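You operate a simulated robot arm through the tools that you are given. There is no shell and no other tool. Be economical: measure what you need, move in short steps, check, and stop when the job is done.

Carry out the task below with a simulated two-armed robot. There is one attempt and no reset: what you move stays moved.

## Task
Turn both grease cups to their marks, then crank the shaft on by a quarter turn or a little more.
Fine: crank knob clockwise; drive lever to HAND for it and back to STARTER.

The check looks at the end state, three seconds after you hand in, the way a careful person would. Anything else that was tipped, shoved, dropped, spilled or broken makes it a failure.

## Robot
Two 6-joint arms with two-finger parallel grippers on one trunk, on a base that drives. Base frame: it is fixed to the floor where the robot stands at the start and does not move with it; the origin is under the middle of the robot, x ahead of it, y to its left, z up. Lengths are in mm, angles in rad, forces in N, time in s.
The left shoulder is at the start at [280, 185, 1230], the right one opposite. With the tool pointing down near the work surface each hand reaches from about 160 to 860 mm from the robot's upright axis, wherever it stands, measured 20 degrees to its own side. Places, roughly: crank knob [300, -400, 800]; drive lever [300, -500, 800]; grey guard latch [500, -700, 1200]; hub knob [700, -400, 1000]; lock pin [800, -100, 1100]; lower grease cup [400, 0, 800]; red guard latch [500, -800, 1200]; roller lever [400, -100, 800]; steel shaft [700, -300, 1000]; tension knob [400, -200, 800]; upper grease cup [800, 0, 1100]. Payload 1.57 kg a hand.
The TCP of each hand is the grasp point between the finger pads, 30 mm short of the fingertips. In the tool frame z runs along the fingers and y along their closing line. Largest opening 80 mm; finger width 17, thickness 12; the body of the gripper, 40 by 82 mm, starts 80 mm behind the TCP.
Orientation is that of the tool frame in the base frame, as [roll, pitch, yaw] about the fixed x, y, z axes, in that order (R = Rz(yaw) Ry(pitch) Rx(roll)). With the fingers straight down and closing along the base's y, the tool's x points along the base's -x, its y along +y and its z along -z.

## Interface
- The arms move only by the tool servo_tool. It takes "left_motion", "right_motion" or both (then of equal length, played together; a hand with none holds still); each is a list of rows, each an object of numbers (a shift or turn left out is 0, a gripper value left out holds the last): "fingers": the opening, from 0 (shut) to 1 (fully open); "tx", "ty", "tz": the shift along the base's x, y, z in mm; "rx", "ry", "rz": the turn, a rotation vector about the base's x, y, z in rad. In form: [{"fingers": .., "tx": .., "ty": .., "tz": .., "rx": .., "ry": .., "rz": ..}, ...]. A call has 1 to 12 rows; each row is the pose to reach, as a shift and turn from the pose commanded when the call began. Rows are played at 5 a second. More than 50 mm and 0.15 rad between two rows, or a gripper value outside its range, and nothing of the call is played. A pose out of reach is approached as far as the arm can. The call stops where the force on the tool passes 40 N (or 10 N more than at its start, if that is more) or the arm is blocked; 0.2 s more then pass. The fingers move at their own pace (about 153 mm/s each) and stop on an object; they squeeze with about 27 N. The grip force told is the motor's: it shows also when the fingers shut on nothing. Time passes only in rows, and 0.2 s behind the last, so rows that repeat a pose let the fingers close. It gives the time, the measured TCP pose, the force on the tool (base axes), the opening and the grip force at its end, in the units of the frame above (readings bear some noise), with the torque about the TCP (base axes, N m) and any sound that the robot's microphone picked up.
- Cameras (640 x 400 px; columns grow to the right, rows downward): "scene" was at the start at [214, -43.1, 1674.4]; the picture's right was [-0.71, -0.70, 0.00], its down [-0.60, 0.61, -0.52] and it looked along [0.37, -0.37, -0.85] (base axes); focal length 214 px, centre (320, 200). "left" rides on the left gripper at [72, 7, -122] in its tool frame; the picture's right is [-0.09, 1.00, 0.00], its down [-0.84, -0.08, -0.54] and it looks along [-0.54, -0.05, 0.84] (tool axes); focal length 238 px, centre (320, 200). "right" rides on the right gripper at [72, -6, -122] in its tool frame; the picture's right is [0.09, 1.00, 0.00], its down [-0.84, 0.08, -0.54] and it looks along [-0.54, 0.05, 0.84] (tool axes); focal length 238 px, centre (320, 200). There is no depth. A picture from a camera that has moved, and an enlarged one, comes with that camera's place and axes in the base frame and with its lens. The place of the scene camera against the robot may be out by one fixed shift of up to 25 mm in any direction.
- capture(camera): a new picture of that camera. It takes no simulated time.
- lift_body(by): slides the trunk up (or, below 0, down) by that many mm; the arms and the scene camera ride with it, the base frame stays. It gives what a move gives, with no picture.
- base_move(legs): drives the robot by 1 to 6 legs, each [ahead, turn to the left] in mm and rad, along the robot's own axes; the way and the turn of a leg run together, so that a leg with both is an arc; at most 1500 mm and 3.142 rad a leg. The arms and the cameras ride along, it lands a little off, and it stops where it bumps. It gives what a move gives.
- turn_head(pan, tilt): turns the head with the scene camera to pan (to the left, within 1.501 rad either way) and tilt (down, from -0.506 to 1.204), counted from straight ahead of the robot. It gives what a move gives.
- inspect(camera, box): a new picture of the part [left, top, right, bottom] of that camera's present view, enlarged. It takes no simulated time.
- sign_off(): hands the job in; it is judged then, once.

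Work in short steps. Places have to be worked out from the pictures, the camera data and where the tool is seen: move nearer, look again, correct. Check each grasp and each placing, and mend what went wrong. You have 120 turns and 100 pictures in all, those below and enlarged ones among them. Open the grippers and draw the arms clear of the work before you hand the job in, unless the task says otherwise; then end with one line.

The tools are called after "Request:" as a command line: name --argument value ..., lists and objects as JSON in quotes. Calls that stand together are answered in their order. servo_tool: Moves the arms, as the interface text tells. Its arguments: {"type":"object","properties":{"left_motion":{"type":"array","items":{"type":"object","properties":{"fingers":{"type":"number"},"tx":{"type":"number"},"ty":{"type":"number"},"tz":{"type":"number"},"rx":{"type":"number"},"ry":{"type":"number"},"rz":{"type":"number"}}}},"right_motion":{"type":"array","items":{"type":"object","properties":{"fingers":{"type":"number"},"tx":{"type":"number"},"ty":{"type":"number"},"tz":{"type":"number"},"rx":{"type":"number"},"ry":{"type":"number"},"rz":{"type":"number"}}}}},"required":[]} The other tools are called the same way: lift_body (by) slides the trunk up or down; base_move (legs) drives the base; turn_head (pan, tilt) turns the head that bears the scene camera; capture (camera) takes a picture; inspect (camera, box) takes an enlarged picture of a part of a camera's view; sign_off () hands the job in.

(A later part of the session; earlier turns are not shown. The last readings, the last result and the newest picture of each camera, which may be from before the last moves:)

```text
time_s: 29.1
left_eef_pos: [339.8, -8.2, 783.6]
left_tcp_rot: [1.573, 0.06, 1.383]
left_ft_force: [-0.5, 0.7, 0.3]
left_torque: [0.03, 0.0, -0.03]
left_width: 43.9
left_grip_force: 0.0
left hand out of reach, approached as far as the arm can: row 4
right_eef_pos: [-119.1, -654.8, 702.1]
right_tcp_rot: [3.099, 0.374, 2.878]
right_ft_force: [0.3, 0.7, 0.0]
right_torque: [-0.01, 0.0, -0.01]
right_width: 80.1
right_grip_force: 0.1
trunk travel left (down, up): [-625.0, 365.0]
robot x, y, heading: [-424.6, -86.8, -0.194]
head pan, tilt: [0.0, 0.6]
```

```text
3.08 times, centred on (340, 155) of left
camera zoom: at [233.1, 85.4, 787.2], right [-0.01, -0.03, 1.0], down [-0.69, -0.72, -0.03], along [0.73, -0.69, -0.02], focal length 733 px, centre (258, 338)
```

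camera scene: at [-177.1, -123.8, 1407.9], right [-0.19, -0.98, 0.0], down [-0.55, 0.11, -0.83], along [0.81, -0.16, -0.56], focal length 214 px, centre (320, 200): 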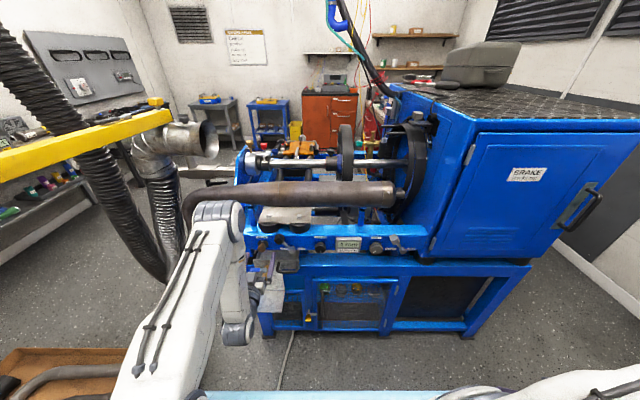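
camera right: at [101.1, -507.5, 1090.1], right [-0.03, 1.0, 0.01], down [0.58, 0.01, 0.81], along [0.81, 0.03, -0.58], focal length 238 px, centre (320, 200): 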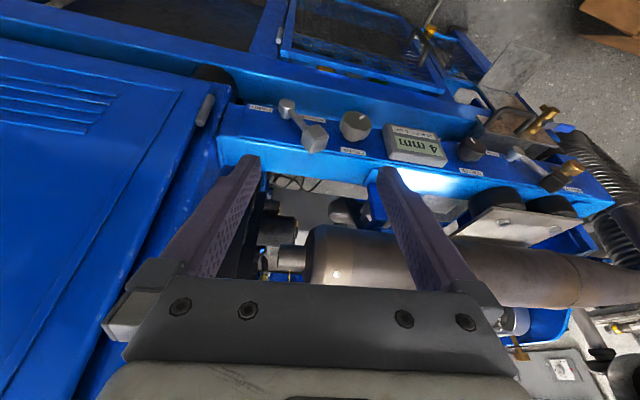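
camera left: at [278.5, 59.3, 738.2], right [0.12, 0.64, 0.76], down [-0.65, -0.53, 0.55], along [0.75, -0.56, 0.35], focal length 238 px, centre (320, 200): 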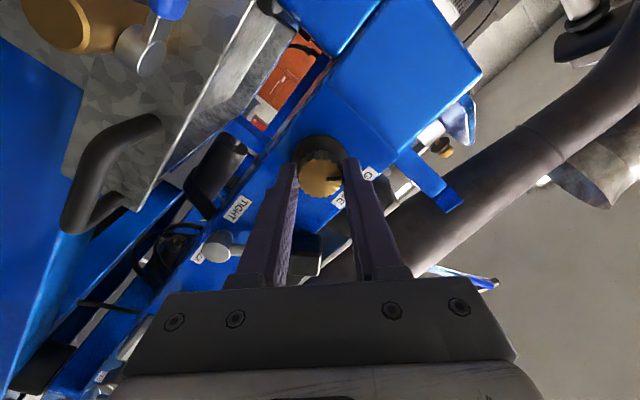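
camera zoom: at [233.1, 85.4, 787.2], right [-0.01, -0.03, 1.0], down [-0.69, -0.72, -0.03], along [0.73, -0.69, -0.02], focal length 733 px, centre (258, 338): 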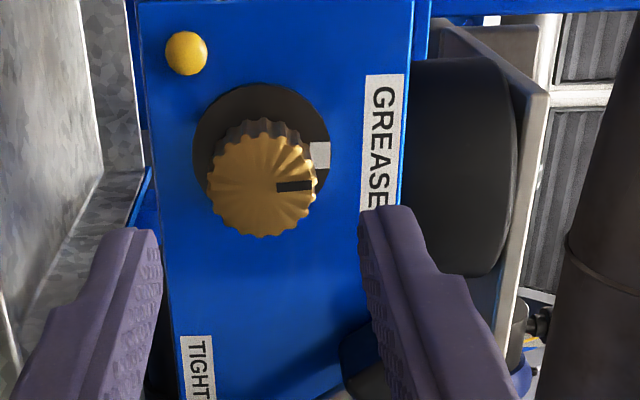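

Lower cup is on its mark (a bead of grease shows). Now bring the right hand forward toward the crank area, staying ~200 mm short of the panel.

Request:
servo_tool --right_motion '[{"tx": 30, "ty": 32, "tz": 12}, {"tx": 60, "ty": 64, "tz": 24}, {"tx": 90, "ty": 96, "tz": 36}, {"tx": 120, "ty": 128, "tz": 48}, {"tx": 150, "ty": 160, "tz": 60}, {"tx": 180, "ty": 192, "tz": 72}, {"tx": 210, "ty": 224, "tz": 84}, {"tx": 237, "ty": 224, "tz": 88}]'

```text
time_s: 30.9
left_eef_pos: [339.4, -8.0, 783.6]
left_tcp_rot: [1.572, 0.059, 1.384]
left_ft_force: [-0.2, -0.1, -0.5]
left_torque: [0.0, 0.01, -0.01]
left_width: 44.2
left_grip_force: 0.0
right_eef_pos: [118.7, -430.0, 789.9]
right_tcp_rot: [3.096, 0.373, 2.879]
right_ft_force: [-0.2, 0.1, 0.4]
right_torque: [0.0, 0.01, 0.0]
right_width: 80.2
right_grip_force: 0.0
right hand out of reach, approached as far as the arm can: row 1, 2, 3, 4, 5, 6, 7
trunk travel left (down, up): [-625.0, 365.0]
robot x, y, heading: [-431.7, -83.3, -0.194]
head pan, tilt: [0.0, 0.6]
```

Turn the right tool to point horizontally at the panel.

Request:
servo_tool --right_motion '[{"rx": -0.033, "ry": -0.129, "rz": 0.002}, {"rx": -0.066, "ry": -0.258, "rz": 0.005}, {"rx": -0.099, "ry": -0.387, "rz": 0.007}, {"rx": -0.132, "ry": -0.516, "rz": 0.01}, {"rx": -0.164, "ry": -0.645, "rz": 0.012}, {"rx": -0.197, "ry": -0.774, "rz": 0.015}, {"rx": -0.23, "ry": -0.903, "rz": 0.017}, {"rx": -0.263, "ry": -1.032, "rz": 0.02}, {"rx": -0.296, "ry": -1.161, "rz": 0.022}]'

Request:
capture --camera "right"

Request:
capture --camera "scene"

```text
time_s: 32.9
left_eef_pos: [339.6, -7.6, 783.8]
left_tcp_rot: [1.573, 0.06, 1.384]
left_ft_force: [-0.1, -0.9, 1.0]
left_torque: [0.01, 0.0, 0.02]
left_width: 44.1
left_grip_force: 0.0
right_eef_pos: [220.1, -417.3, 811.8]
right_tcp_rot: [1.912, 1.276, 1.779]
right_ft_force: [-0.7, 1.0, -0.3]
right_torque: [-0.02, 0.0, 0.0]
right_width: 80.2
right_grip_force: 0.0
right hand out of reach, approached as far as the arm can: row 1, 2, 3, 4, 5, 6, 7, 8, 9
trunk travel left (down, up): [-625.0, 365.0]
robot x, y, heading: [-429.2, -82.5, -0.188]
head pan, tilt: [0.0, 0.6]
```

```text
59 pictures are left
camera right: at [95.3, -388.3, 752.8], right [0.14, 0.97, 0.19], down [-0.47, -0.1, 0.87], along [0.87, -0.21, 0.45], focal length 238 px, centre (320, 200)
```

right: 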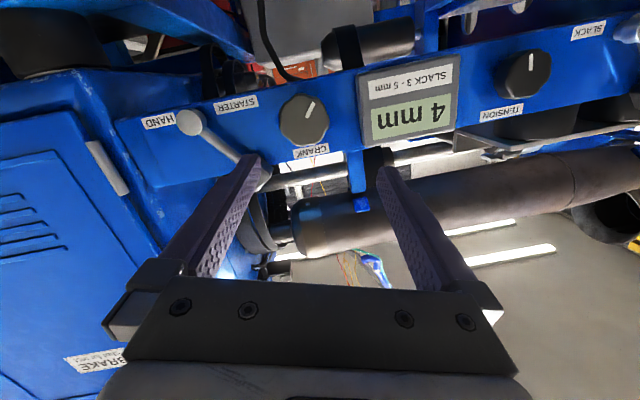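

```text
58 pictures are left
camera scene: at [-177.1, -123.7, 1407.9], right [-0.19, -0.98, 0.0], down [-0.55, 0.11, -0.83], along [0.81, -0.16, -0.56], focal length 214 px, centre (320, 200)
```

scene: 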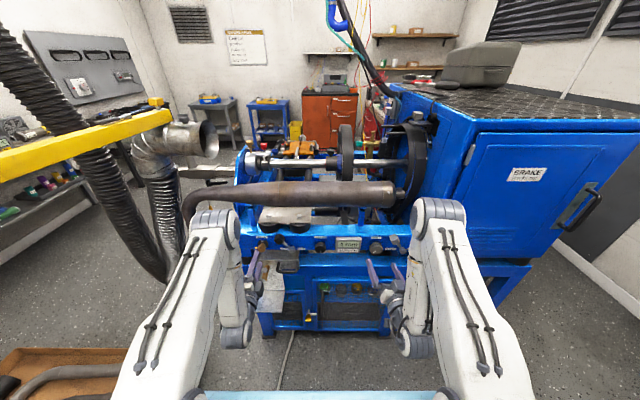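

Elbow room is fine. Test where the commanded pose stands after the unreachable stretch, with a null row, adding forward shift small.

Request:
servo_tool --right_motion '[{"tx": 10, "ty": -2, "tz": 0}]'

```text
time_s: 33.3
left_eef_pos: [340.5, -8.3, 784.8]
left_tcp_rot: [1.573, 0.06, 1.384]
left_ft_force: [0.4, 0.4, 0.2]
left_torque: [-0.02, 0.01, -0.02]
left_width: 44.0
left_grip_force: 0.0
right_eef_pos: [229.5, -420.5, 811.2]
right_tcp_rot: [1.913, 1.275, 1.781]
right_ft_force: [-0.8, -0.3, 0.1]
right_torque: [-0.01, -0.01, 0.0]
right_width: 79.9
right_grip_force: 0.0
trunk travel left (down, up): [-625.0, 365.0]
robot x, y, heading: [-428.3, -79.3, -0.19]
head pan, tilt: [0.0, 0.6]
```

Correct the roll and centre the right hand on the lever handle (≈ (315,-505,829)), staying short of it.

Request:
servo_tool --right_motion '[{"tx": -4, "ty": -23, "tz": 4, "rx": -0.1, "ry": -0.017, "rz": -0.018}, {"tx": -9, "ty": -46, "tz": 8, "rx": -0.2, "ry": -0.034, "rz": -0.036}, {"tx": -13, "ty": -69, "tz": 12, "rx": -0.293, "ry": -0.05, "rz": -0.054}]'

Request:
capture --camera "right"

```text
time_s: 34.1
left_eef_pos: [339.2, -8.5, 784.4]
left_tcp_rot: [1.572, 0.059, 1.383]
left_ft_force: [0.4, -0.4, 0.7]
left_torque: [0.02, -0.02, -0.03]
left_width: 44.2
left_grip_force: 0.0
right_eef_pos: [280.6, -464.8, 841.7]
right_tcp_rot: [1.855, 1.359, 1.698]
right_ft_force: [-7.6, 2.4, 2.4]
right_torque: [-0.14, 0.01, -0.32]
right_width: 79.1
right_grip_force: 0.0
right hand out of reach, approached as far as the arm can: row 1, 2, 3
trunk travel left (down, up): [-625.0, 365.0]
robot x, y, heading: [-427.4, -81.5, -0.195]
head pan, tilt: [0.0, 0.6]
stopped in row 3 (right hand): the force on the tool passed its limit at 136 N (the readings are from after the stop); the commanded pose is now the measured one
```

```text
57 pictures are left
camera right: at [159.1, -437.2, 779.0], right [0.16, 0.98, 0.11], down [-0.5, -0.02, 0.87], along [0.85, -0.19, 0.49], focal length 238 px, centre (320, 200)
```

right: 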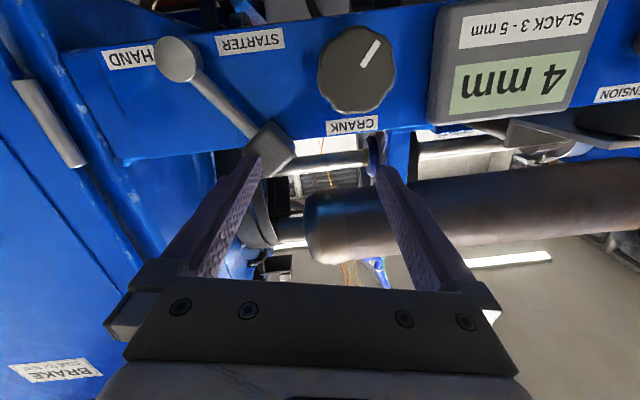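

The unreachable request made the hand drift forward onto the lever handle (contact, now resting lightly). I back the base off and look; henceforth I'll keep the arm more extended.

Request:
base_move --legs '[[-90, 0]]'

Request:
capture --camera "right"

```text
time_s: 35.2
left_eef_pos: [251.4, 9.1, 782.7]
left_tcp_rot: [1.572, 0.058, 1.386]
left_ft_force: [0.0, 0.2, -0.8]
left_torque: [0.02, -0.01, -0.02]
left_width: 43.8
left_grip_force: 0.1
right_eef_pos: [193.3, -446.4, 841.6]
right_tcp_rot: [1.853, 1.359, 1.696]
right_ft_force: [0.6, -0.1, 0.0]
right_torque: [-0.01, 0.0, 0.01]
right_width: 79.9
right_grip_force: 0.1
trunk travel left (down, up): [-625.0, 365.0]
robot x, y, heading: [-518.2, -63.7, -0.192]
head pan, tilt: [0.0, 0.6]
```

```text
56 pictures are left
camera right: at [71.2, -420.0, 778.7], right [0.16, 0.98, 0.11], down [-0.5, -0.02, 0.87], along [0.85, -0.19, 0.49], focal length 238 px, centre (320, 200)
```

right: 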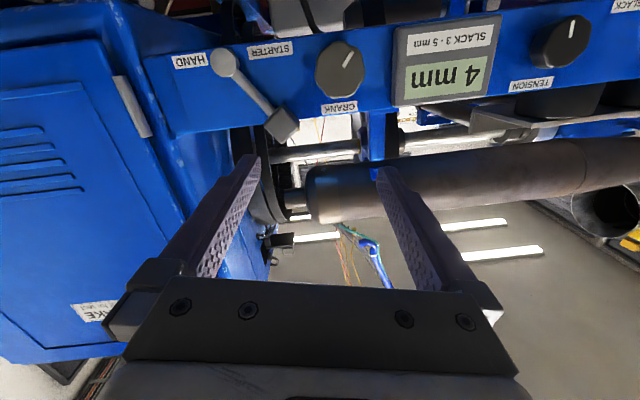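

Lever handle ≈ lat −437, z 830 (pivot lat −480, z 766), unharmed. I close the right fingers and move to just left of the handle, still in front of it.

Request:
servo_tool --right_motion '[{"fingers": 0, "tx": 25, "ty": 1, "tz": -4}, {"tx": 50, "ty": 2, "tz": -8}, {"tx": 75, "ty": -3, "tz": -10}, {"tx": 75, "ty": -3, "tz": -10}]'

Request:
capture --camera "right"

```text
time_s: 36.2
left_eef_pos: [250.9, 9.6, 783.9]
left_tcp_rot: [1.573, 0.059, 1.383]
left_ft_force: [0.6, -0.6, 0.4]
left_torque: [-0.02, -0.01, 0.01]
left_width: 44.2
left_grip_force: 0.2
right_eef_pos: [261.3, -470.1, 832.6]
right_tcp_rot: [1.851, 1.359, 1.71]
right_ft_force: [-0.4, -0.8, 0.1]
right_torque: [0.0, 0.02, 0.0]
right_width: 0.1
right_grip_force: 21.6
right hand out of reach, approached as far as the arm can: row 1, 2, 3, 4
trunk travel left (down, up): [-625.0, 365.0]
robot x, y, heading: [-514.4, -62.7, -0.196]
head pan, tilt: [0.0, 0.6]
```

```text
55 pictures are left
camera right: at [137.9, -444.8, 768.7], right [0.14, 0.98, 0.11], down [-0.5, -0.03, 0.87], along [0.85, -0.18, 0.49], focal length 238 px, centre (320, 200)
```

right: 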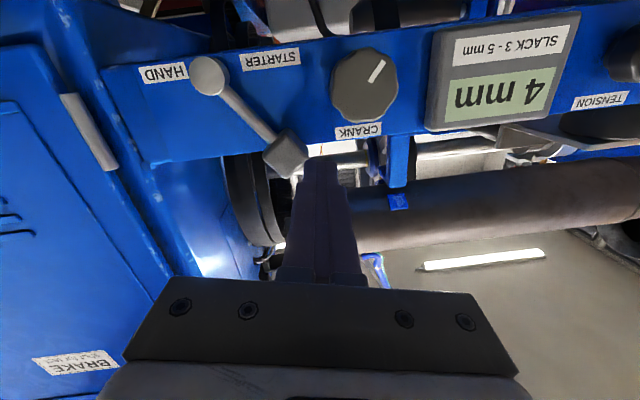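

The wrist bend is the limit: forearm too steep. I back the base 120 mm and lower the trunk 150 mm, to flatten the forearms.

Request:
base_move --legs '[[-120, 0]]'

Request:
lift_body --by -150

Request:
servo_tool --right_motion '[{"tx": 12, "ty": 4, "tz": 30}, {"tx": 24, "ty": 8, "tz": 60}, {"tx": 36, "ty": 12, "tz": 90}, {"tx": 48, "ty": 16, "tz": 120}, {"tx": 60, "ty": 20, "tz": 150}]' --left_motion '[{"tx": 10, "tz": 30}, {"tx": 20, "tz": 60}, {"tx": 30, "tz": 90}, {"tx": 40, "tz": 120}, {"tx": 50, "tz": 150}]'

Request:
capture --camera "right"

```text
time_s: 37.5
left_eef_pos: [132.0, 30.6, 785.2]
left_tcp_rot: [1.572, 0.061, 1.385]
left_ft_force: [0.7, -0.2, 0.1]
left_torque: [0.04, -0.01, 0.02]
left_width: 44.0
left_grip_force: 0.1
right_eef_pos: [139.9, -446.7, 832.9]
right_tcp_rot: [1.852, 1.359, 1.708]
right_ft_force: [0.0, -0.7, -0.1]
right_torque: [-0.02, -0.01, -0.04]
right_width: 0.0
right_grip_force: 21.4
trunk travel left (down, up): [-625.0, 365.0]
robot x, y, heading: [-632.0, -38.2, -0.197]
head pan, tilt: [0.0, 0.6]
```

```text
time_s: 39.2
left_eef_pos: [131.0, 30.9, 633.6]
left_tcp_rot: [1.573, 0.06, 1.385]
left_ft_force: [-0.4, 0.0, 0.3]
left_torque: [0.0, 0.06, -0.04]
left_width: 44.2
left_grip_force: 0.1
right_eef_pos: [142.3, -447.4, 682.4]
right_tcp_rot: [1.851, 1.36, 1.708]
right_ft_force: [-0.4, -0.3, 1.1]
right_torque: [0.01, -0.01, 0.0]
right_width: 0.0
right_grip_force: 21.6
trunk travel left (down, up): [-475.0, 515.0]
robot x, y, heading: [-637.9, -40.8, -0.195]
head pan, tilt: [0.0, 0.6]
```

```text
time_s: 40.4
left_eef_pos: [181.0, 31.5, 781.6]
left_tcp_rot: [1.573, 0.061, 1.384]
left_ft_force: [-0.1, -0.6, -0.4]
left_torque: [-0.01, -0.03, 0.03]
left_width: 43.9
left_grip_force: 0.0
right_eef_pos: [196.8, -447.7, 834.8]
right_tcp_rot: [1.861, 1.356, 1.736]
right_ft_force: [-0.2, -0.3, -0.3]
right_torque: [0.03, -0.01, 0.02]
right_width: 0.1
right_grip_force: 21.6
right hand out of reach, approached as far as the arm can: row 1, 2, 3, 4, 5
trunk travel left (down, up): [-475.0, 515.0]
robot x, y, heading: [-634.8, -41.8, -0.194]
head pan, tilt: [0.0, 0.6]
```

```text
54 pictures are left
camera right: at [73.0, -423.6, 771.1], right [0.12, 0.99, 0.11], down [-0.5, -0.04, 0.87], along [0.86, -0.16, 0.49], focal length 238 px, centre (320, 200)
```

right: 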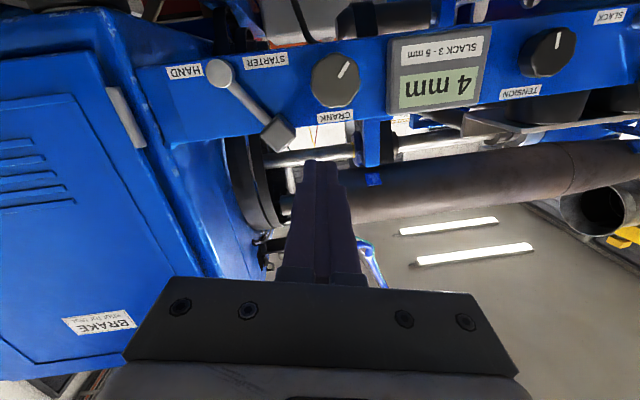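

Still constrained: the last wrist joint appears at its limit on one side. Test by rolling the right hand clockwise a bit.

Request:
servo_tool --right_motion '[{"rx": 0.14, "ry": -0.027}, {"rx": 0.28, "ry": -0.054}, {"ty": 10, "rx": 0.42, "ry": -0.08}, {"ty": 20, "rx": 0.42, "ry": -0.08}]'

```text
time_s: 41.4
left_eef_pos: [180.8, 31.2, 783.7]
left_tcp_rot: [1.572, 0.059, 1.384]
left_ft_force: [0.5, -0.2, 0.4]
left_torque: [-0.03, 0.01, 0.02]
left_width: 43.8
left_grip_force: 0.2
right_eef_pos: [192.8, -440.2, 836.1]
right_tcp_rot: [1.625, 0.937, 1.506]
right_ft_force: [-0.5, 0.3, -1.1]
right_torque: [-0.02, -0.01, -0.01]
right_width: 0.2
right_grip_force: 20.9
right hand out of reach, approached as far as the arm can: row 3, 4
trunk travel left (down, up): [-475.0, 515.0]
robot x, y, heading: [-636.7, -41.3, -0.193]
head pan, tilt: [0.0, 0.6]
```

Pure roll is reachable, sideways +y is not. Test which small yaw/position changes are reachable.

Request:
servo_tool --right_motion '[{"rz": 0.1}, {"rz": 0.1, "ty": 20}, {"rz": 0.0}, {"rz": -0.1}, {"rz": -0.1, "ty": 20}, {"ty": -20}, {"tx": 20}, {"tz": 20}, {"tz": -20}, {"tx": -20}, {"tx": 0}]'

```text
time_s: 43.8
left_eef_pos: [181.7, 32.7, 782.3]
left_tcp_rot: [1.573, 0.061, 1.385]
left_ft_force: [-0.2, 0.0, -0.2]
left_torque: [0.0, -0.01, -0.02]
left_width: 43.9
left_grip_force: 0.0
right_eef_pos: [193.5, -441.0, 836.8]
right_tcp_rot: [1.624, 0.939, 1.507]
right_ft_force: [-0.2, -0.6, -0.4]
right_torque: [0.01, -0.02, -0.01]
right_width: 0.0
right_grip_force: 20.8
right hand out of reach, approached as far as the arm can: row 4, 5, 7, 9
trunk travel left (down, up): [-475.0, 515.0]
robot x, y, heading: [-633.5, -42.1, -0.195]
head pan, tilt: [0.0, 0.6]
```

Limits: yaw outward, forward and down are unreachable, but yaw inward, sideways, up are fine. So I use the base for depth and the trunk for height. Shift hand 10 mm left with slight inward yaw, then look before inserting by base.

Request:
servo_tool --right_motion '[{"rz": 0.08, "ty": 10, "tz": -4}]'

Request:
base_move --legs '[[70, 0]]'

Request:
capture --camera "right"

```text
time_s: 44.2
left_eef_pos: [180.9, 31.6, 782.9]
left_tcp_rot: [1.573, 0.058, 1.384]
left_ft_force: [0.1, 0.2, 0.3]
left_torque: [0.0, 0.0, 0.0]
left_width: 44.1
left_grip_force: 0.1
right_eef_pos: [193.7, -429.4, 831.9]
right_tcp_rot: [1.623, 0.938, 1.579]
right_ft_force: [-0.8, 1.0, -0.2]
right_torque: [-0.04, -0.03, 0.01]
right_width: 0.1
right_grip_force: 21.1
trunk travel left (down, up): [-475.0, 515.0]
robot x, y, heading: [-638.5, -44.4, -0.192]
head pan, tilt: [0.0, 0.6]
```

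```text
time_s: 45.3
left_eef_pos: [251.1, 18.6, 782.9]
left_tcp_rot: [1.572, 0.059, 1.384]
left_ft_force: [-0.7, -0.1, -0.1]
left_torque: [-0.01, -0.01, 0.0]
left_width: 44.0
left_grip_force: 0.1
right_eef_pos: [262.3, -444.2, 832.3]
right_tcp_rot: [1.626, 0.938, 1.576]
right_ft_force: [0.0, 0.3, 0.7]
right_torque: [0.0, -0.01, 0.0]
right_width: 0.2
right_grip_force: 21.3
trunk travel left (down, up): [-475.0, 515.0]
robot x, y, heading: [-566.7, -54.6, -0.194]
head pan, tilt: [0.0, 0.6]
```

```text
53 pictures are left
camera right: at [141.3, -401.8, 774.8], right [0.05, 0.86, 0.51], down [-0.53, -0.41, 0.74], along [0.84, -0.31, 0.44], focal length 238 px, centre (320, 200)
```

right: 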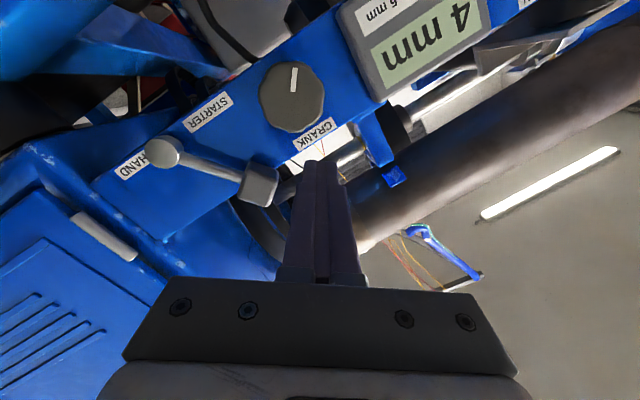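

Tip is at lat ≈ −382, z ≈ 831; handle's left edge at ≈ −418. Insert by base 38 mm.

Request:
base_move --legs '[[38, 0]]'

Request:
capture --camera "right"

```text
time_s: 46.1
left_eef_pos: [289.1, 10.1, 783.5]
left_tcp_rot: [1.573, 0.06, 1.383]
left_ft_force: [0.4, -0.8, -0.7]
left_torque: [-0.01, -0.01, 0.0]
left_width: 44.1
left_grip_force: 0.1
right_eef_pos: [300.3, -450.3, 831.7]
right_tcp_rot: [1.623, 0.939, 1.576]
right_ft_force: [-0.2, 0.0, -0.6]
right_torque: [0.03, 0.01, 0.0]
right_width: 0.2
right_grip_force: 21.1
trunk travel left (down, up): [-475.0, 515.0]
robot x, y, heading: [-529.0, -61.1, -0.193]
head pan, tilt: [0.0, 0.6]
```

```text
52 pictures are left
camera right: at [178.7, -409.3, 774.8], right [0.05, 0.86, 0.51], down [-0.53, -0.41, 0.74], along [0.84, -0.31, 0.44], focal length 238 px, centre (320, 200)
```

right: 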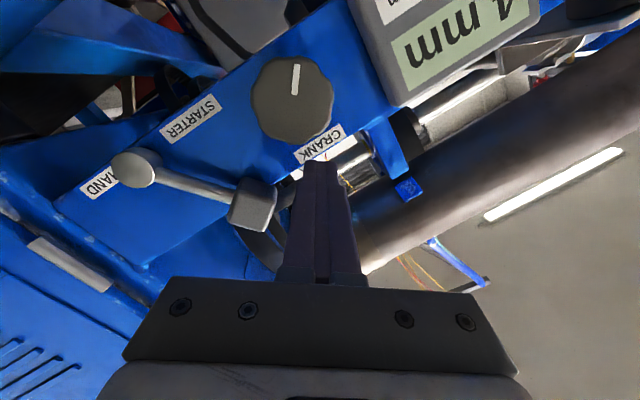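

Now sweep the lever handle over to HAND along its arc.

Request:
servo_tool --right_motion '[{"tx": -3.8, "ty": -19.6, "tz": -3}, {"tx": -6.7, "ty": -34.4, "tz": -3}, {"tx": -9.9, "ty": -51, "tz": 2}, {"tx": -13.7, "ty": -70.7, "tz": 12}, {"tx": -18, "ty": -93.3, "tz": 16}, {"tx": -21.9, "ty": -113, "tz": 14}]'

Request:
capture --camera "right"

```text
time_s: 47.5
left_eef_pos: [288.8, 11.0, 782.8]
left_tcp_rot: [1.573, 0.06, 1.384]
left_ft_force: [-0.9, 0.4, -0.1]
left_torque: [-0.02, 0.0, -0.02]
left_width: 43.8
left_grip_force: 0.1
right_eef_pos: [277.8, -565.8, 845.9]
right_tcp_rot: [1.624, 0.938, 1.576]
right_ft_force: [-0.6, -0.9, 0.2]
right_torque: [0.01, -0.02, -0.01]
right_width: 0.0
right_grip_force: 21.2
trunk travel left (down, up): [-475.0, 515.0]
robot x, y, heading: [-528.2, -62.9, -0.198]
head pan, tilt: [0.0, 0.6]
```

```text
51 pictures are left
camera right: at [156.8, -523.1, 789.2], right [0.05, 0.86, 0.51], down [-0.53, -0.41, 0.74], along [0.84, -0.31, 0.44], focal length 238 px, centre (320, 200)
```

right: 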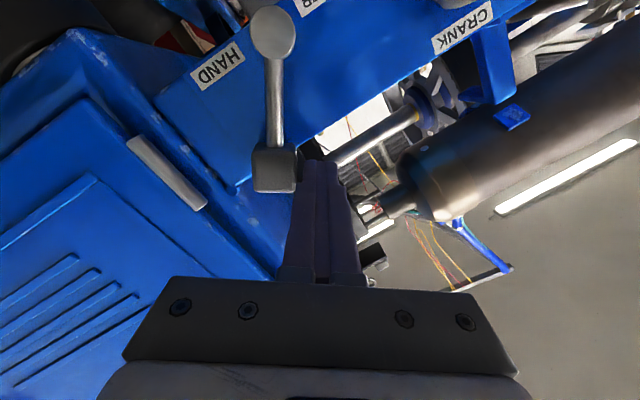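

Lever is at HAND (handle now at lat −522, mirrored). Back off by base, shift the hand over to the crank knob, open to 62 mm, lower the trunk to its height.

Request:
base_move --legs '[[-70, 0]]'

Request:
servo_tool --right_motion '[{"fingers": 0.8, "tx": 8, "ty": 43, "tz": 0}, {"tx": 16, "ty": 86}, {"tx": 22, "ty": 118}, {"tx": 22, "ty": 118}]'

Request:
lift_body --by -61

Request:
capture --camera "right"

```text
time_s: 48.5
left_eef_pos: [218.6, 23.7, 784.0]
left_tcp_rot: [1.573, 0.058, 1.384]
left_ft_force: [0.1, 0.5, 0.0]
left_torque: [-0.03, 0.01, 0.0]
left_width: 44.0
left_grip_force: 0.0
right_eef_pos: [209.1, -550.9, 846.4]
right_tcp_rot: [1.624, 0.938, 1.577]
right_ft_force: [0.0, -0.1, -0.1]
right_torque: [0.0, 0.01, 0.01]
right_width: 0.0
right_grip_force: 21.2
trunk travel left (down, up): [-475.0, 515.0]
robot x, y, heading: [-596.4, -46.1, -0.189]
head pan, tilt: [0.0, 0.6]
```

```text
time_s: 49.5
left_eef_pos: [219.1, 23.9, 784.1]
left_tcp_rot: [1.572, 0.059, 1.384]
left_ft_force: [0.0, 0.4, 0.2]
left_torque: [-0.02, 0.03, -0.02]
left_width: 44.0
left_grip_force: 0.0
right_eef_pos: [230.3, -433.3, 847.9]
right_tcp_rot: [1.622, 0.939, 1.577]
right_ft_force: [0.7, -0.9, 0.8]
right_torque: [0.03, 0.0, -0.02]
right_width: 64.0
right_grip_force: 0.0
trunk travel left (down, up): [-475.0, 515.0]
robot x, y, heading: [-598.8, -53.0, -0.193]
head pan, tilt: [0.0, 0.6]
```

```text
time_s: 50.6
left_eef_pos: [218.9, 24.7, 723.0]
left_tcp_rot: [1.572, 0.06, 1.383]
left_ft_force: [0.2, 0.4, 0.0]
left_torque: [0.01, -0.01, 0.01]
left_width: 44.0
left_grip_force: 0.0
right_eef_pos: [229.5, -433.3, 785.1]
right_tcp_rot: [1.624, 0.938, 1.576]
right_ft_force: [0.8, -0.1, 0.4]
right_torque: [0.02, -0.01, 0.01]
right_width: 63.9
right_grip_force: 0.0
trunk travel left (down, up): [-414.0, 576.0]
robot x, y, heading: [-600.8, -50.0, -0.193]
head pan, tilt: [0.0, 0.6]
```

```text
50 pictures are left
camera right: at [109.1, -391.6, 728.3], right [0.05, 0.86, 0.51], down [-0.53, -0.41, 0.74], along [0.84, -0.31, 0.44], focal length 238 px, centre (320, 200)
```

right: 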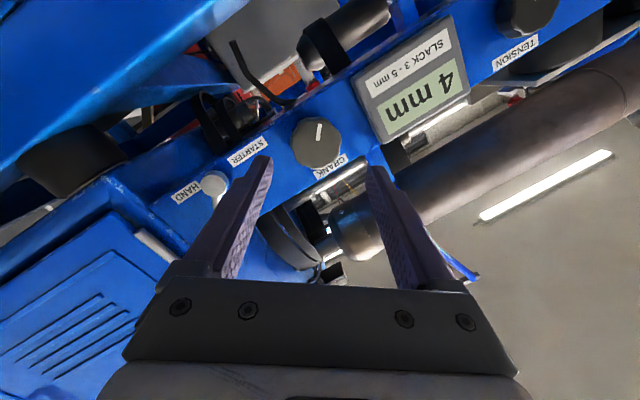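

Cap at lat −371, z 785; hand at lat −377 at tip. I shift 6 mm left, narrow to ~54 mm, raise/retract the left hand away from the oil box, then drive in 55 mm.

Request:
servo_tool --right_motion '[{"fingers": 0.68, "tx": 1.2, "ty": 6.4}, {"tx": 1.2, "ty": 6.4}, {"tx": 1.2, "ty": 6.4}, {"tx": 1.2, "ty": 6.4}]' --left_motion '[{"tz": 35}, {"tz": 70}, {"tz": 105}, {"tz": 140}]'

Request:
base_move --legs '[[52, 0]]'

Request:
capture --camera "right"

```text
time_s: 51.6
left_eef_pos: [220.2, 24.5, 860.4]
left_tcp_rot: [1.573, 0.06, 1.385]
left_ft_force: [0.2, 0.2, 0.0]
left_torque: [-0.02, -0.02, 0.03]
left_width: 44.0
left_grip_force: 0.1
right_eef_pos: [232.6, -427.6, 785.1]
right_tcp_rot: [1.624, 0.939, 1.578]
right_ft_force: [0.3, -0.4, 1.0]
right_torque: [0.0, 0.0, 0.03]
right_width: 54.2
right_grip_force: 0.1
trunk travel left (down, up): [-414.0, 576.0]
robot x, y, heading: [-601.4, -47.2, -0.195]
head pan, tilt: [0.0, 0.6]
```

```text
time_s: 52.5
left_eef_pos: [271.9, 15.0, 860.6]
left_tcp_rot: [1.573, 0.06, 1.383]
left_ft_force: [0.0, -0.4, -0.1]
left_torque: [-0.02, 0.03, 0.01]
left_width: 43.9
left_grip_force: 0.0
right_eef_pos: [281.3, -436.8, 786.2]
right_tcp_rot: [1.626, 0.94, 1.577]
right_ft_force: [-0.2, -0.7, -0.5]
right_torque: [-0.02, -0.01, -0.01]
right_width: 54.5
right_grip_force: 0.1
trunk travel left (down, up): [-414.0, 576.0]
robot x, y, heading: [-545.6, -59.3, -0.19]
head pan, tilt: [0.0, 0.6]
```

```text
49 pictures are left
camera right: at [161.6, -395.5, 728.1], right [0.05, 0.86, 0.51], down [-0.53, -0.41, 0.74], along [0.84, -0.31, 0.44], focal length 238 px, centre (320, 200)
```

right: 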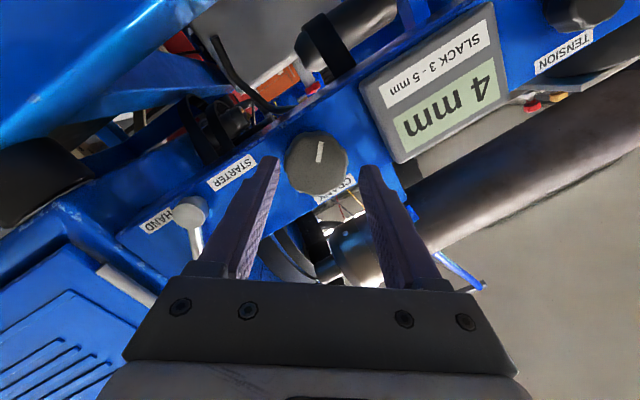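

Well centred. Drive in 24 mm and close gently.

Request:
base_move --legs '[[24, 0]]'

Request:
servo_tool --right_motion '[{"fingers": 0}, {"fingers": 0}, {"fingers": 0}]'

Request:
inspect --camera "right" --box '[200, 80, 440, 240]'

```text
time_s: 53.3
left_eef_pos: [295.1, 9.4, 861.2]
left_tcp_rot: [1.574, 0.06, 1.383]
left_ft_force: [-0.6, -0.1, -0.2]
left_torque: [-0.01, -0.03, 0.0]
left_width: 43.9
left_grip_force: 0.0
right_eef_pos: [305.3, -442.3, 785.1]
right_tcp_rot: [1.625, 0.94, 1.578]
right_ft_force: [0.0, -0.7, 0.2]
right_torque: [-0.02, -0.01, -0.01]
right_width: 54.4
right_grip_force: 0.1
trunk travel left (down, up): [-414.0, 576.0]
robot x, y, heading: [-525.5, -63.2, -0.199]
head pan, tilt: [0.0, 0.6]
```

```text
time_s: 54.1
left_eef_pos: [295.3, 9.8, 860.7]
left_tcp_rot: [1.573, 0.058, 1.383]
left_ft_force: [0.5, 0.4, 0.8]
left_torque: [-0.03, 0.0, 0.01]
left_width: 43.9
left_grip_force: 0.0
right_eef_pos: [306.7, -441.7, 785.2]
right_tcp_rot: [1.627, 0.941, 1.577]
right_ft_force: [3.8, -4.2, -3.6]
right_torque: [0.03, 0.53, -0.57]
right_width: 47.6
right_grip_force: 44.3
trunk travel left (down, up): [-414.0, 576.0]
robot x, y, heading: [-522.8, -63.3, -0.195]
head pan, tilt: [0.0, 0.6]
```

```text
2.50 times, centred on (320, 160) of right
camera zoom: at [185.2, -400.6, 727.7], right [0.05, 0.86, 0.51], down [-0.53, -0.41, 0.74], along [0.84, -0.31, 0.44], focal length 596 px, centre (320, 300)
```

zoom: 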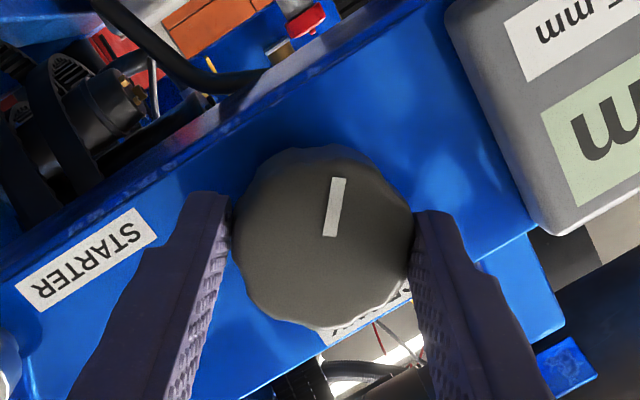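

Grip holds (47.6 mm). Before turning, take a scene picture as reference of the shaft.

Request:
turn_head --pan -0.05 --tilt 0.2

Request:
inspect --camera "scene" --box '[200, 120, 480, 300]'

```text
time_s: 55.0
left_eef_pos: [295.6, 9.9, 860.0]
left_tcp_rot: [1.573, 0.059, 1.383]
left_ft_force: [0.1, 0.0, -0.2]
left_torque: [0.02, 0.03, 0.0]
left_width: 44.3
left_grip_force: 0.0
right_eef_pos: [306.2, -442.2, 785.6]
right_tcp_rot: [1.626, 0.939, 1.578]
right_ft_force: [3.5, -7.0, -4.1]
right_torque: [0.04, 0.43, -0.62]
right_width: 47.8
right_grip_force: 44.7
trunk travel left (down, up): [-414.0, 576.0]
robot x, y, heading: [-521.9, -60.9, -0.197]
head pan, tilt: [-0.051, 0.201]
```

```text
2.22 times, centred on (340, 210) of scene
camera zoom: at [-268.9, -111.2, 1233.5], right [-0.24, -0.97, 0.0], down [-0.19, 0.05, -0.98], along [0.95, -0.24, -0.2], focal length 477 px, centre (276, 178)
```

zoom: 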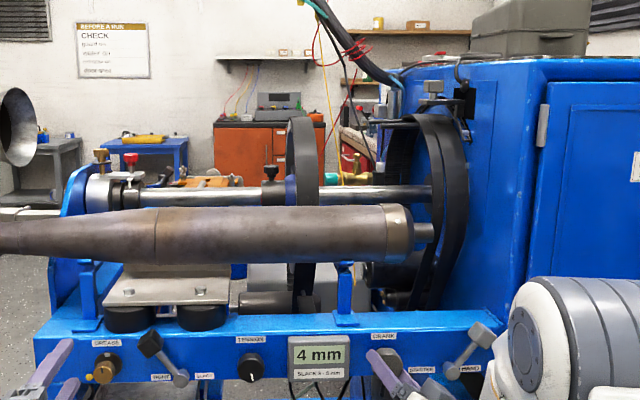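

There is a wall notice "BEFORE A RUN – CHECK"; read it.

Request:
inspect --camera "scene" --box '[225, 126, 271, 158]'

Request:
inspect --camera "scene" --box '[225, 180, 420, 300]'

```text
12.50 times, centred on (248, 142) of scene
camera zoom: at [-268.9, -111.2, 1233.5], right [-0.24, -0.97, 0.0], down [-0.19, 0.05, -0.98], along [0.95, -0.24, -0.2], focal length 2681 px, centre (1220, 925)
```

zoom: 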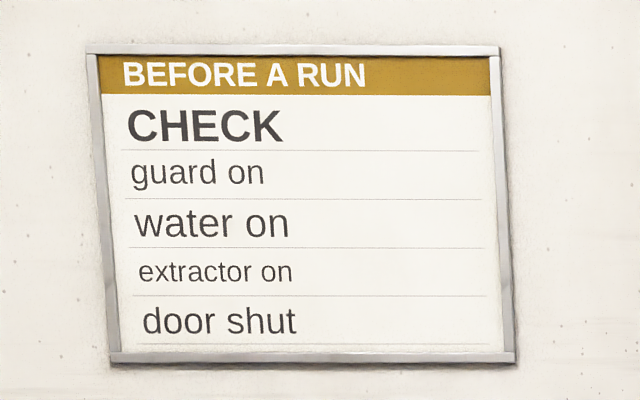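

```text
3.28 times, centred on (322, 240) of scene
camera zoom: at [-268.9, -111.2, 1233.5], right [-0.24, -0.97, 0.0], down [-0.19, 0.05, -0.98], along [0.95, -0.24, -0.2], focal length 704 px, centre (312, 69)
```

zoom: 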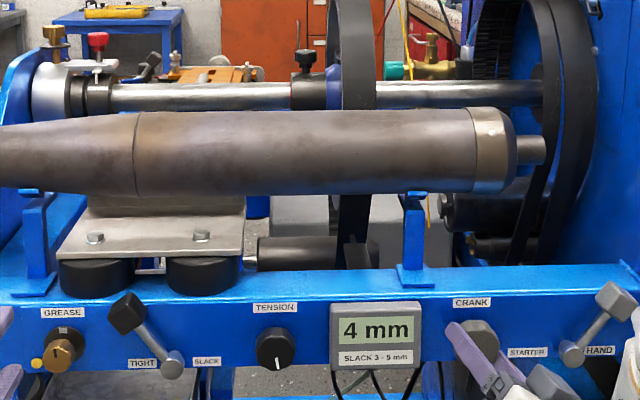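

The notice isn't relevant here. The task says cups first, then crank, so I release the crank for now and do the upper cup first: open, back off, raise the trunk.

Request:
servo_tool --right_motion '[{"fingers": 0.7}, {"fingers": 0.7}]'

Request:
base_move --legs '[[-150, 0]]'

Request:
lift_body --by 540

Request:
turn_head --pan 0.1 --tilt 0.55

Request:
capture --camera "scene"

Request:
capture --camera "left"

```text
time_s: 55.6
left_eef_pos: [294.9, 10.5, 861.2]
left_tcp_rot: [1.571, 0.059, 1.384]
left_ft_force: [0.6, 0.1, -0.3]
left_torque: [0.0, -0.01, -0.01]
left_width: 44.0
left_grip_force: 0.0
right_eef_pos: [307.1, -440.0, 786.0]
right_tcp_rot: [1.624, 0.938, 1.578]
right_ft_force: [0.3, 0.1, 0.1]
right_torque: [-0.02, 0.01, 0.02]
right_width: 56.1
right_grip_force: 0.0
trunk travel left (down, up): [-414.0, 576.0]
robot x, y, heading: [-524.4, -61.6, -0.192]
head pan, tilt: [-0.051, 0.201]
```

```text
time_s: 56.9
left_eef_pos: [146.6, 37.8, 861.0]
left_tcp_rot: [1.573, 0.059, 1.382]
left_ft_force: [0.1, 0.8, -0.4]
left_torque: [0.03, 0.02, -0.02]
left_width: 43.8
left_grip_force: 0.0
right_eef_pos: [157.0, -412.5, 786.2]
right_tcp_rot: [1.625, 0.94, 1.576]
right_ft_force: [0.6, 0.8, 0.4]
right_torque: [0.0, 0.0, 0.0]
right_width: 55.9
right_grip_force: 0.0
trunk travel left (down, up): [-414.0, 576.0]
robot x, y, heading: [-671.5, -33.5, -0.192]
head pan, tilt: [-0.051, 0.201]
```

```text
refused: 540 is not a number from -400 to 400
```

```text
time_s: 57.8
left_eef_pos: [147.3, 38.6, 862.9]
left_tcp_rot: [1.574, 0.059, 1.383]
left_ft_force: [-0.7, 0.1, -0.1]
left_torque: [0.01, -0.01, -0.02]
left_width: 44.0
left_grip_force: 0.1
right_eef_pos: [158.7, -413.5, 784.5]
right_tcp_rot: [1.624, 0.939, 1.576]
right_ft_force: [-0.3, -0.1, 0.5]
right_torque: [-0.01, -0.01, -0.02]
right_width: 56.2
right_grip_force: 0.0
trunk travel left (down, up): [-414.0, 576.0]
robot x, y, heading: [-671.1, -35.2, -0.193]
head pan, tilt: [0.099, 0.55]
```

```text
44 pictures are left
camera scene: at [-418.2, -67.8, 1201.4], right [-0.09, -1.0, 0.0], down [-0.52, 0.05, -0.85], along [0.85, -0.08, -0.52], focal length 214 px, centre (320, 200)
```

scene: 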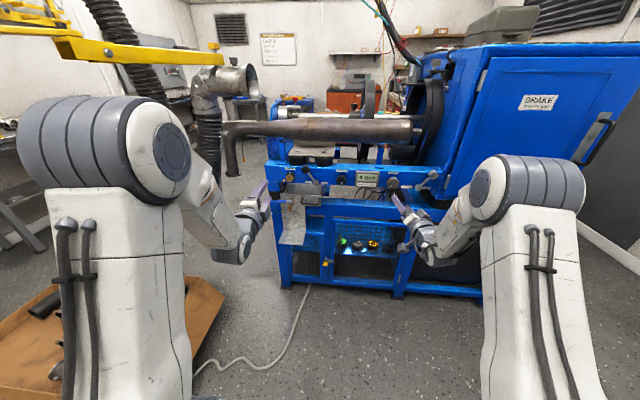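

```text
43 pictures are left
camera left: at [40.7, 132.1, 864.4], right [0.0, -0.03, 1.0], down [-0.69, -0.72, -0.03], along [0.72, -0.69, -0.02], focal length 238 px, centre (320, 200)
```

left: 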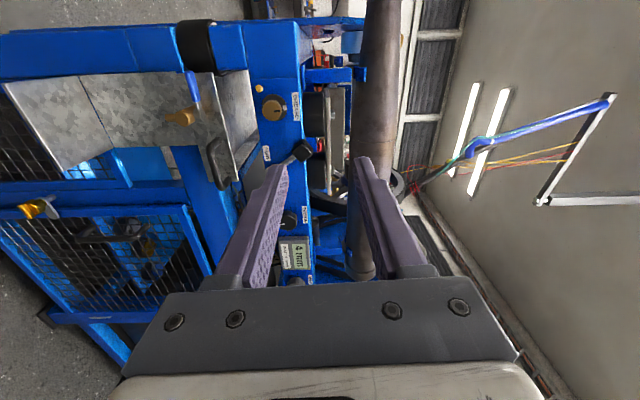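

Before lifting, back off 150 mm more to be clear of the yellow extractor beam, then lift.

Request:
base_move --legs '[[-150, 0]]'

Request:
lift_body --by 300

Request:
lift_body --by 240

Request:
capture --camera "scene"

```text
time_s: 59.1
left_eef_pos: [-1.5, 67.2, 861.3]
left_tcp_rot: [1.571, 0.058, 1.383]
left_ft_force: [0.4, -0.3, 0.4]
left_torque: [-0.01, 0.0, 0.0]
left_width: 44.1
left_grip_force: 0.0
right_eef_pos: [9.7, -384.1, 785.4]
right_tcp_rot: [1.624, 0.94, 1.576]
right_ft_force: [0.3, 0.2, 0.1]
right_torque: [-0.01, -0.01, -0.03]
right_width: 56.1
right_grip_force: 0.1
trunk travel left (down, up): [-414.0, 576.0]
robot x, y, heading: [-824.3, -3.8, -0.193]
head pan, tilt: [0.099, 0.55]
```

```text
time_s: 62.1
left_eef_pos: [-2.0, 68.4, 1161.3]
left_tcp_rot: [1.574, 0.058, 1.383]
left_ft_force: [-0.2, 0.3, 0.4]
left_torque: [-0.01, -0.03, -0.01]
left_width: 44.1
left_grip_force: 0.1
right_eef_pos: [9.4, -383.6, 1085.6]
right_tcp_rot: [1.625, 0.939, 1.576]
right_ft_force: [0.5, 1.0, -0.4]
right_torque: [0.02, -0.05, 0.02]
right_width: 56.2
right_grip_force: 0.0
trunk travel left (down, up): [-714.0, 276.0]
robot x, y, heading: [-816.6, -4.1, -0.193]
head pan, tilt: [0.099, 0.55]
```

```text
time_s: 64.6
left_eef_pos: [-1.2, 67.7, 1401.6]
left_tcp_rot: [1.574, 0.059, 1.383]
left_ft_force: [-0.1, 0.2, -0.1]
left_torque: [0.01, -0.03, 0.02]
left_width: 44.2
left_grip_force: 0.1
right_eef_pos: [9.4, -384.4, 1325.6]
right_tcp_rot: [1.625, 0.941, 1.577]
right_ft_force: [-0.8, -0.2, -1.1]
right_torque: [-0.02, 0.01, -0.01]
right_width: 56.1
right_grip_force: 0.1
trunk travel left (down, up): [-954.0, 36.0]
robot x, y, heading: [-819.4, -3.5, -0.197]
head pan, tilt: [0.099, 0.55]
```

```text
42 pictures are left
camera scene: at [-566.8, -38.6, 1741.3], right [-0.09, -1.0, 0.0], down [-0.52, 0.05, -0.85], along [0.85, -0.08, -0.52], focal length 214 px, centre (320, 200)
```

scene: 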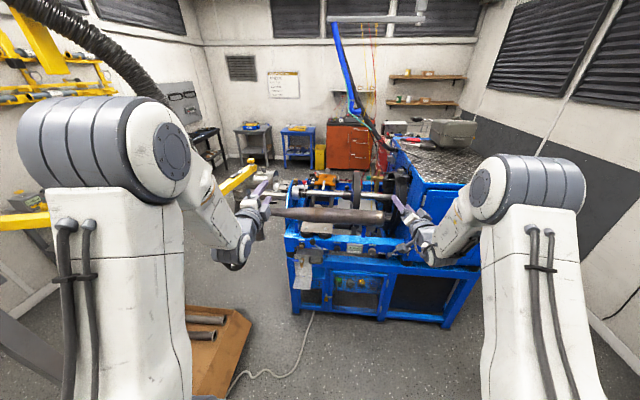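

All clear. Rotate the left hand to point down (camera to its left side), closing along depth—good for avoiding the red lock pin beside the cup.

Request:
servo_tool --left_motion '[{"rx": 0.027, "ry": 0.14, "tz": -8, "tx": -10}, {"rx": 0.054, "ry": 0.28, "tz": -16, "tx": -20}, {"rx": 0.081, "ry": 0.42, "tz": -24, "tx": -30}, {"rx": 0.108, "ry": 0.56, "tz": -32, "tx": -40}, {"rx": 0.135, "ry": 0.7, "tz": -40, "tx": -50}, {"rx": 0.163, "ry": 0.84, "tz": -48, "tx": -60}, {"rx": 0.19, "ry": 0.98, "tz": -56, "tx": -70}, {"rx": 0.217, "ry": 1.12, "tz": -64, "tx": -80}, {"rx": 0.244, "ry": 1.26, "tz": -72, "tx": -90}, {"rx": 0.271, "ry": 1.4, "tz": -80, "tx": -100}, {"rx": 0.298, "ry": 1.54, "tz": -88, "tx": -110}]'

Request:
capture --camera "scene"

```text
time_s: 67.0
left_eef_pos: [-134.9, 70.6, 1258.5]
left_tcp_rot: [3.069, 0.183, 1.431]
left_ft_force: [0.2, 0.0, 0.6]
left_torque: [0.02, 0.01, -0.02]
left_width: 44.0
left_grip_force: 0.1
left hand out of reach, approached as far as the arm can: row 6, 7, 8, 9, 10, 11
right_eef_pos: [10.3, -384.5, 1325.2]
right_tcp_rot: [1.625, 0.939, 1.575]
right_ft_force: [-0.5, -0.5, -0.5]
right_torque: [0.02, 0.05, 0.02]
right_width: 55.9
right_grip_force: 0.1
trunk travel left (down, up): [-954.0, 36.0]
robot x, y, heading: [-823.1, -6.4, -0.192]
head pan, tilt: [0.099, 0.55]
```

```text
41 pictures are left
camera scene: at [-566.6, -39.0, 1741.3], right [-0.09, -1.0, 0.0], down [-0.52, 0.05, -0.85], along [0.85, -0.08, -0.52], focal length 214 px, centre (320, 200)
```

scene: 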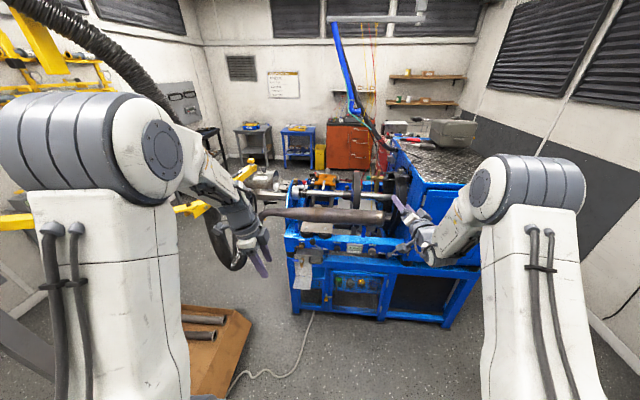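

Left hand is nearly vertical (0.19 rad tilt left). Extend it forward/left and correct the tilt while in the open.

Request:
servo_tool --left_motion '[{"tx": 30, "ty": 17}, {"tx": 60, "ty": 34}, {"tx": 90, "ty": 50}, {"tx": 114, "ty": 64}, {"tx": 114, "ty": 64, "rx": 0.1, "ry": 0.024}, {"tx": 114, "ty": 64, "rx": 0.19, "ry": 0.047}]'

Request:
capture --camera "left"

```text
time_s: 68.4
left_eef_pos: [-27.2, 135.4, 1253.4]
left_tcp_rot: [3.052, 0.211, 1.428]
left_ft_force: [-0.2, -0.3, -0.6]
left_torque: [0.01, 0.01, 0.01]
left_width: 44.1
left_grip_force: 0.0
left hand out of reach, approached as far as the arm can: row 2, 3, 4, 5, 6
right_eef_pos: [9.4, -383.4, 1326.3]
right_tcp_rot: [1.624, 0.938, 1.576]
right_ft_force: [0.0, -0.7, -0.5]
right_torque: [0.01, -0.01, 0.04]
right_width: 55.8
right_grip_force: 0.1
trunk travel left (down, up): [-954.0, 36.0]
robot x, y, heading: [-819.0, -5.6, -0.192]
head pan, tilt: [0.099, 0.55]
```

```text
40 pictures are left
camera left: at [-17.1, 230.1, 1357.8], right [0.97, -0.21, 0.11], down [-0.22, -0.68, 0.7], along [-0.07, -0.7, -0.71], focal length 238 px, centre (320, 200)
```

left: 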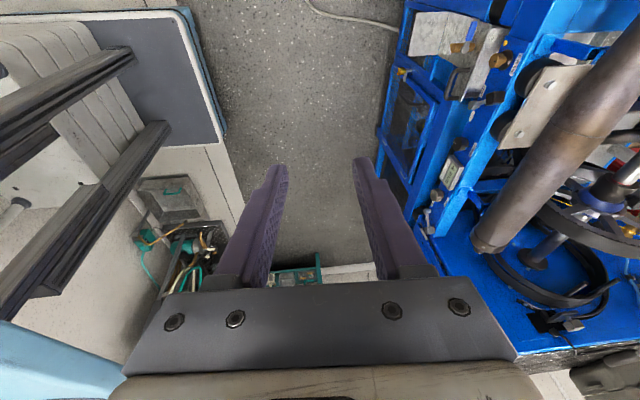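

The last wrist joint is near its limit from the earlier roll; unwind by spinning the hand about vertical (+z).

Request:
servo_tool --left_motion '[{"rz": 0.14}, {"rz": 0.28}, {"rz": 0.42}, {"rz": 0.56}, {"rz": 0.7}, {"rz": 0.84}, {"rz": 0.98}, {"rz": 1.12}, {"rz": 1.26}]'

```text
time_s: 70.4
left_eef_pos: [-47.1, 155.0, 1223.0]
left_tcp_rot: [3.108, 0.286, 2.689]
left_ft_force: [0.3, 0.4, 0.3]
left_torque: [-0.01, 0.04, -0.03]
left_width: 44.0
left_grip_force: 0.1
left hand out of reach, approached as far as the arm can: row 4, 5, 6, 7, 8, 9
right_eef_pos: [9.7, -383.4, 1325.1]
right_tcp_rot: [1.625, 0.938, 1.576]
right_ft_force: [0.2, -0.3, 0.0]
right_torque: [0.01, -0.01, -0.01]
right_width: 56.0
right_grip_force: 0.0
trunk travel left (down, up): [-954.0, 36.0]
robot x, y, heading: [-821.1, -6.5, -0.193]
head pan, tilt: [0.099, 0.55]
```

Request:
servo_tool --left_motion '[{"rx": 0.047, "ry": 0.135, "tz": 15, "tx": 20}, {"rx": 0.093, "ry": 0.27, "tz": 30, "tx": 40}, {"rx": 0.093, "ry": 0.27, "tz": 30, "tx": 60}]'

Request:
capture --camera "scene"

```text
time_s: 71.2
left_eef_pos: [-28.8, 150.6, 1211.8]
left_tcp_rot: [-3.01, 0.163, 2.701]
left_ft_force: [-0.6, 0.5, -0.6]
left_torque: [0.02, -0.01, 0.01]
left_width: 43.9
left_grip_force: 0.0
left hand out of reach, approached as far as the arm can: row 1, 2, 3
right_eef_pos: [9.4, -385.0, 1326.2]
right_tcp_rot: [1.623, 0.939, 1.575]
right_ft_force: [-0.3, -0.4, 0.2]
right_torque: [0.01, 0.0, 0.04]
right_width: 56.1
right_grip_force: 0.1
trunk travel left (down, up): [-954.0, 36.0]
robot x, y, heading: [-820.5, -5.4, -0.195]
head pan, tilt: [0.099, 0.55]
```

```text
39 pictures are left
camera scene: at [-567.0, -38.6, 1741.4], right [-0.09, -1.0, 0.0], down [-0.52, 0.05, -0.85], along [0.85, -0.08, -0.52], focal length 214 px, centre (320, 200)
```

scene: 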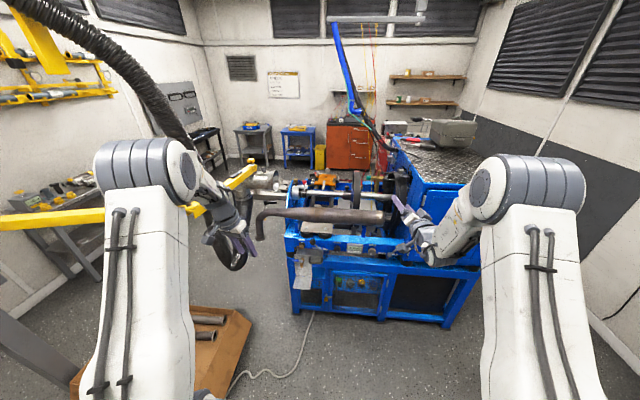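

The arm was over-reaching with the hand so high. I draw the hand down and back relative to the shoulder, then straighten it.

Request:
servo_tool --left_motion '[{"tx": -25, "ty": 0, "tz": -35}, {"tx": -50, "ty": 0, "tz": -70}, {"tx": -60, "tz": -80, "rx": 0.09, "ry": 0.045}, {"tx": -60, "tz": -80, "rx": 0.187, "ry": 0.09}]'

```text
time_s: 72.2
left_eef_pos: [-94.1, 151.4, 1125.6]
left_tcp_rot: [-3.059, 0.1, 2.696]
left_ft_force: [0.4, -0.9, 0.0]
left_torque: [0.03, 0.02, -0.03]
left_width: 43.8
left_grip_force: 0.2
left hand out of reach, approached as far as the arm can: row 3, 4
right_eef_pos: [10.4, -384.6, 1325.9]
right_tcp_rot: [1.623, 0.938, 1.577]
right_ft_force: [1.1, -0.7, -0.3]
right_torque: [-0.05, 0.04, 0.0]
right_width: 56.1
right_grip_force: 0.0
trunk travel left (down, up): [-954.0, 36.0]
robot x, y, heading: [-820.2, -5.6, -0.192]
head pan, tilt: [0.099, 0.55]
```

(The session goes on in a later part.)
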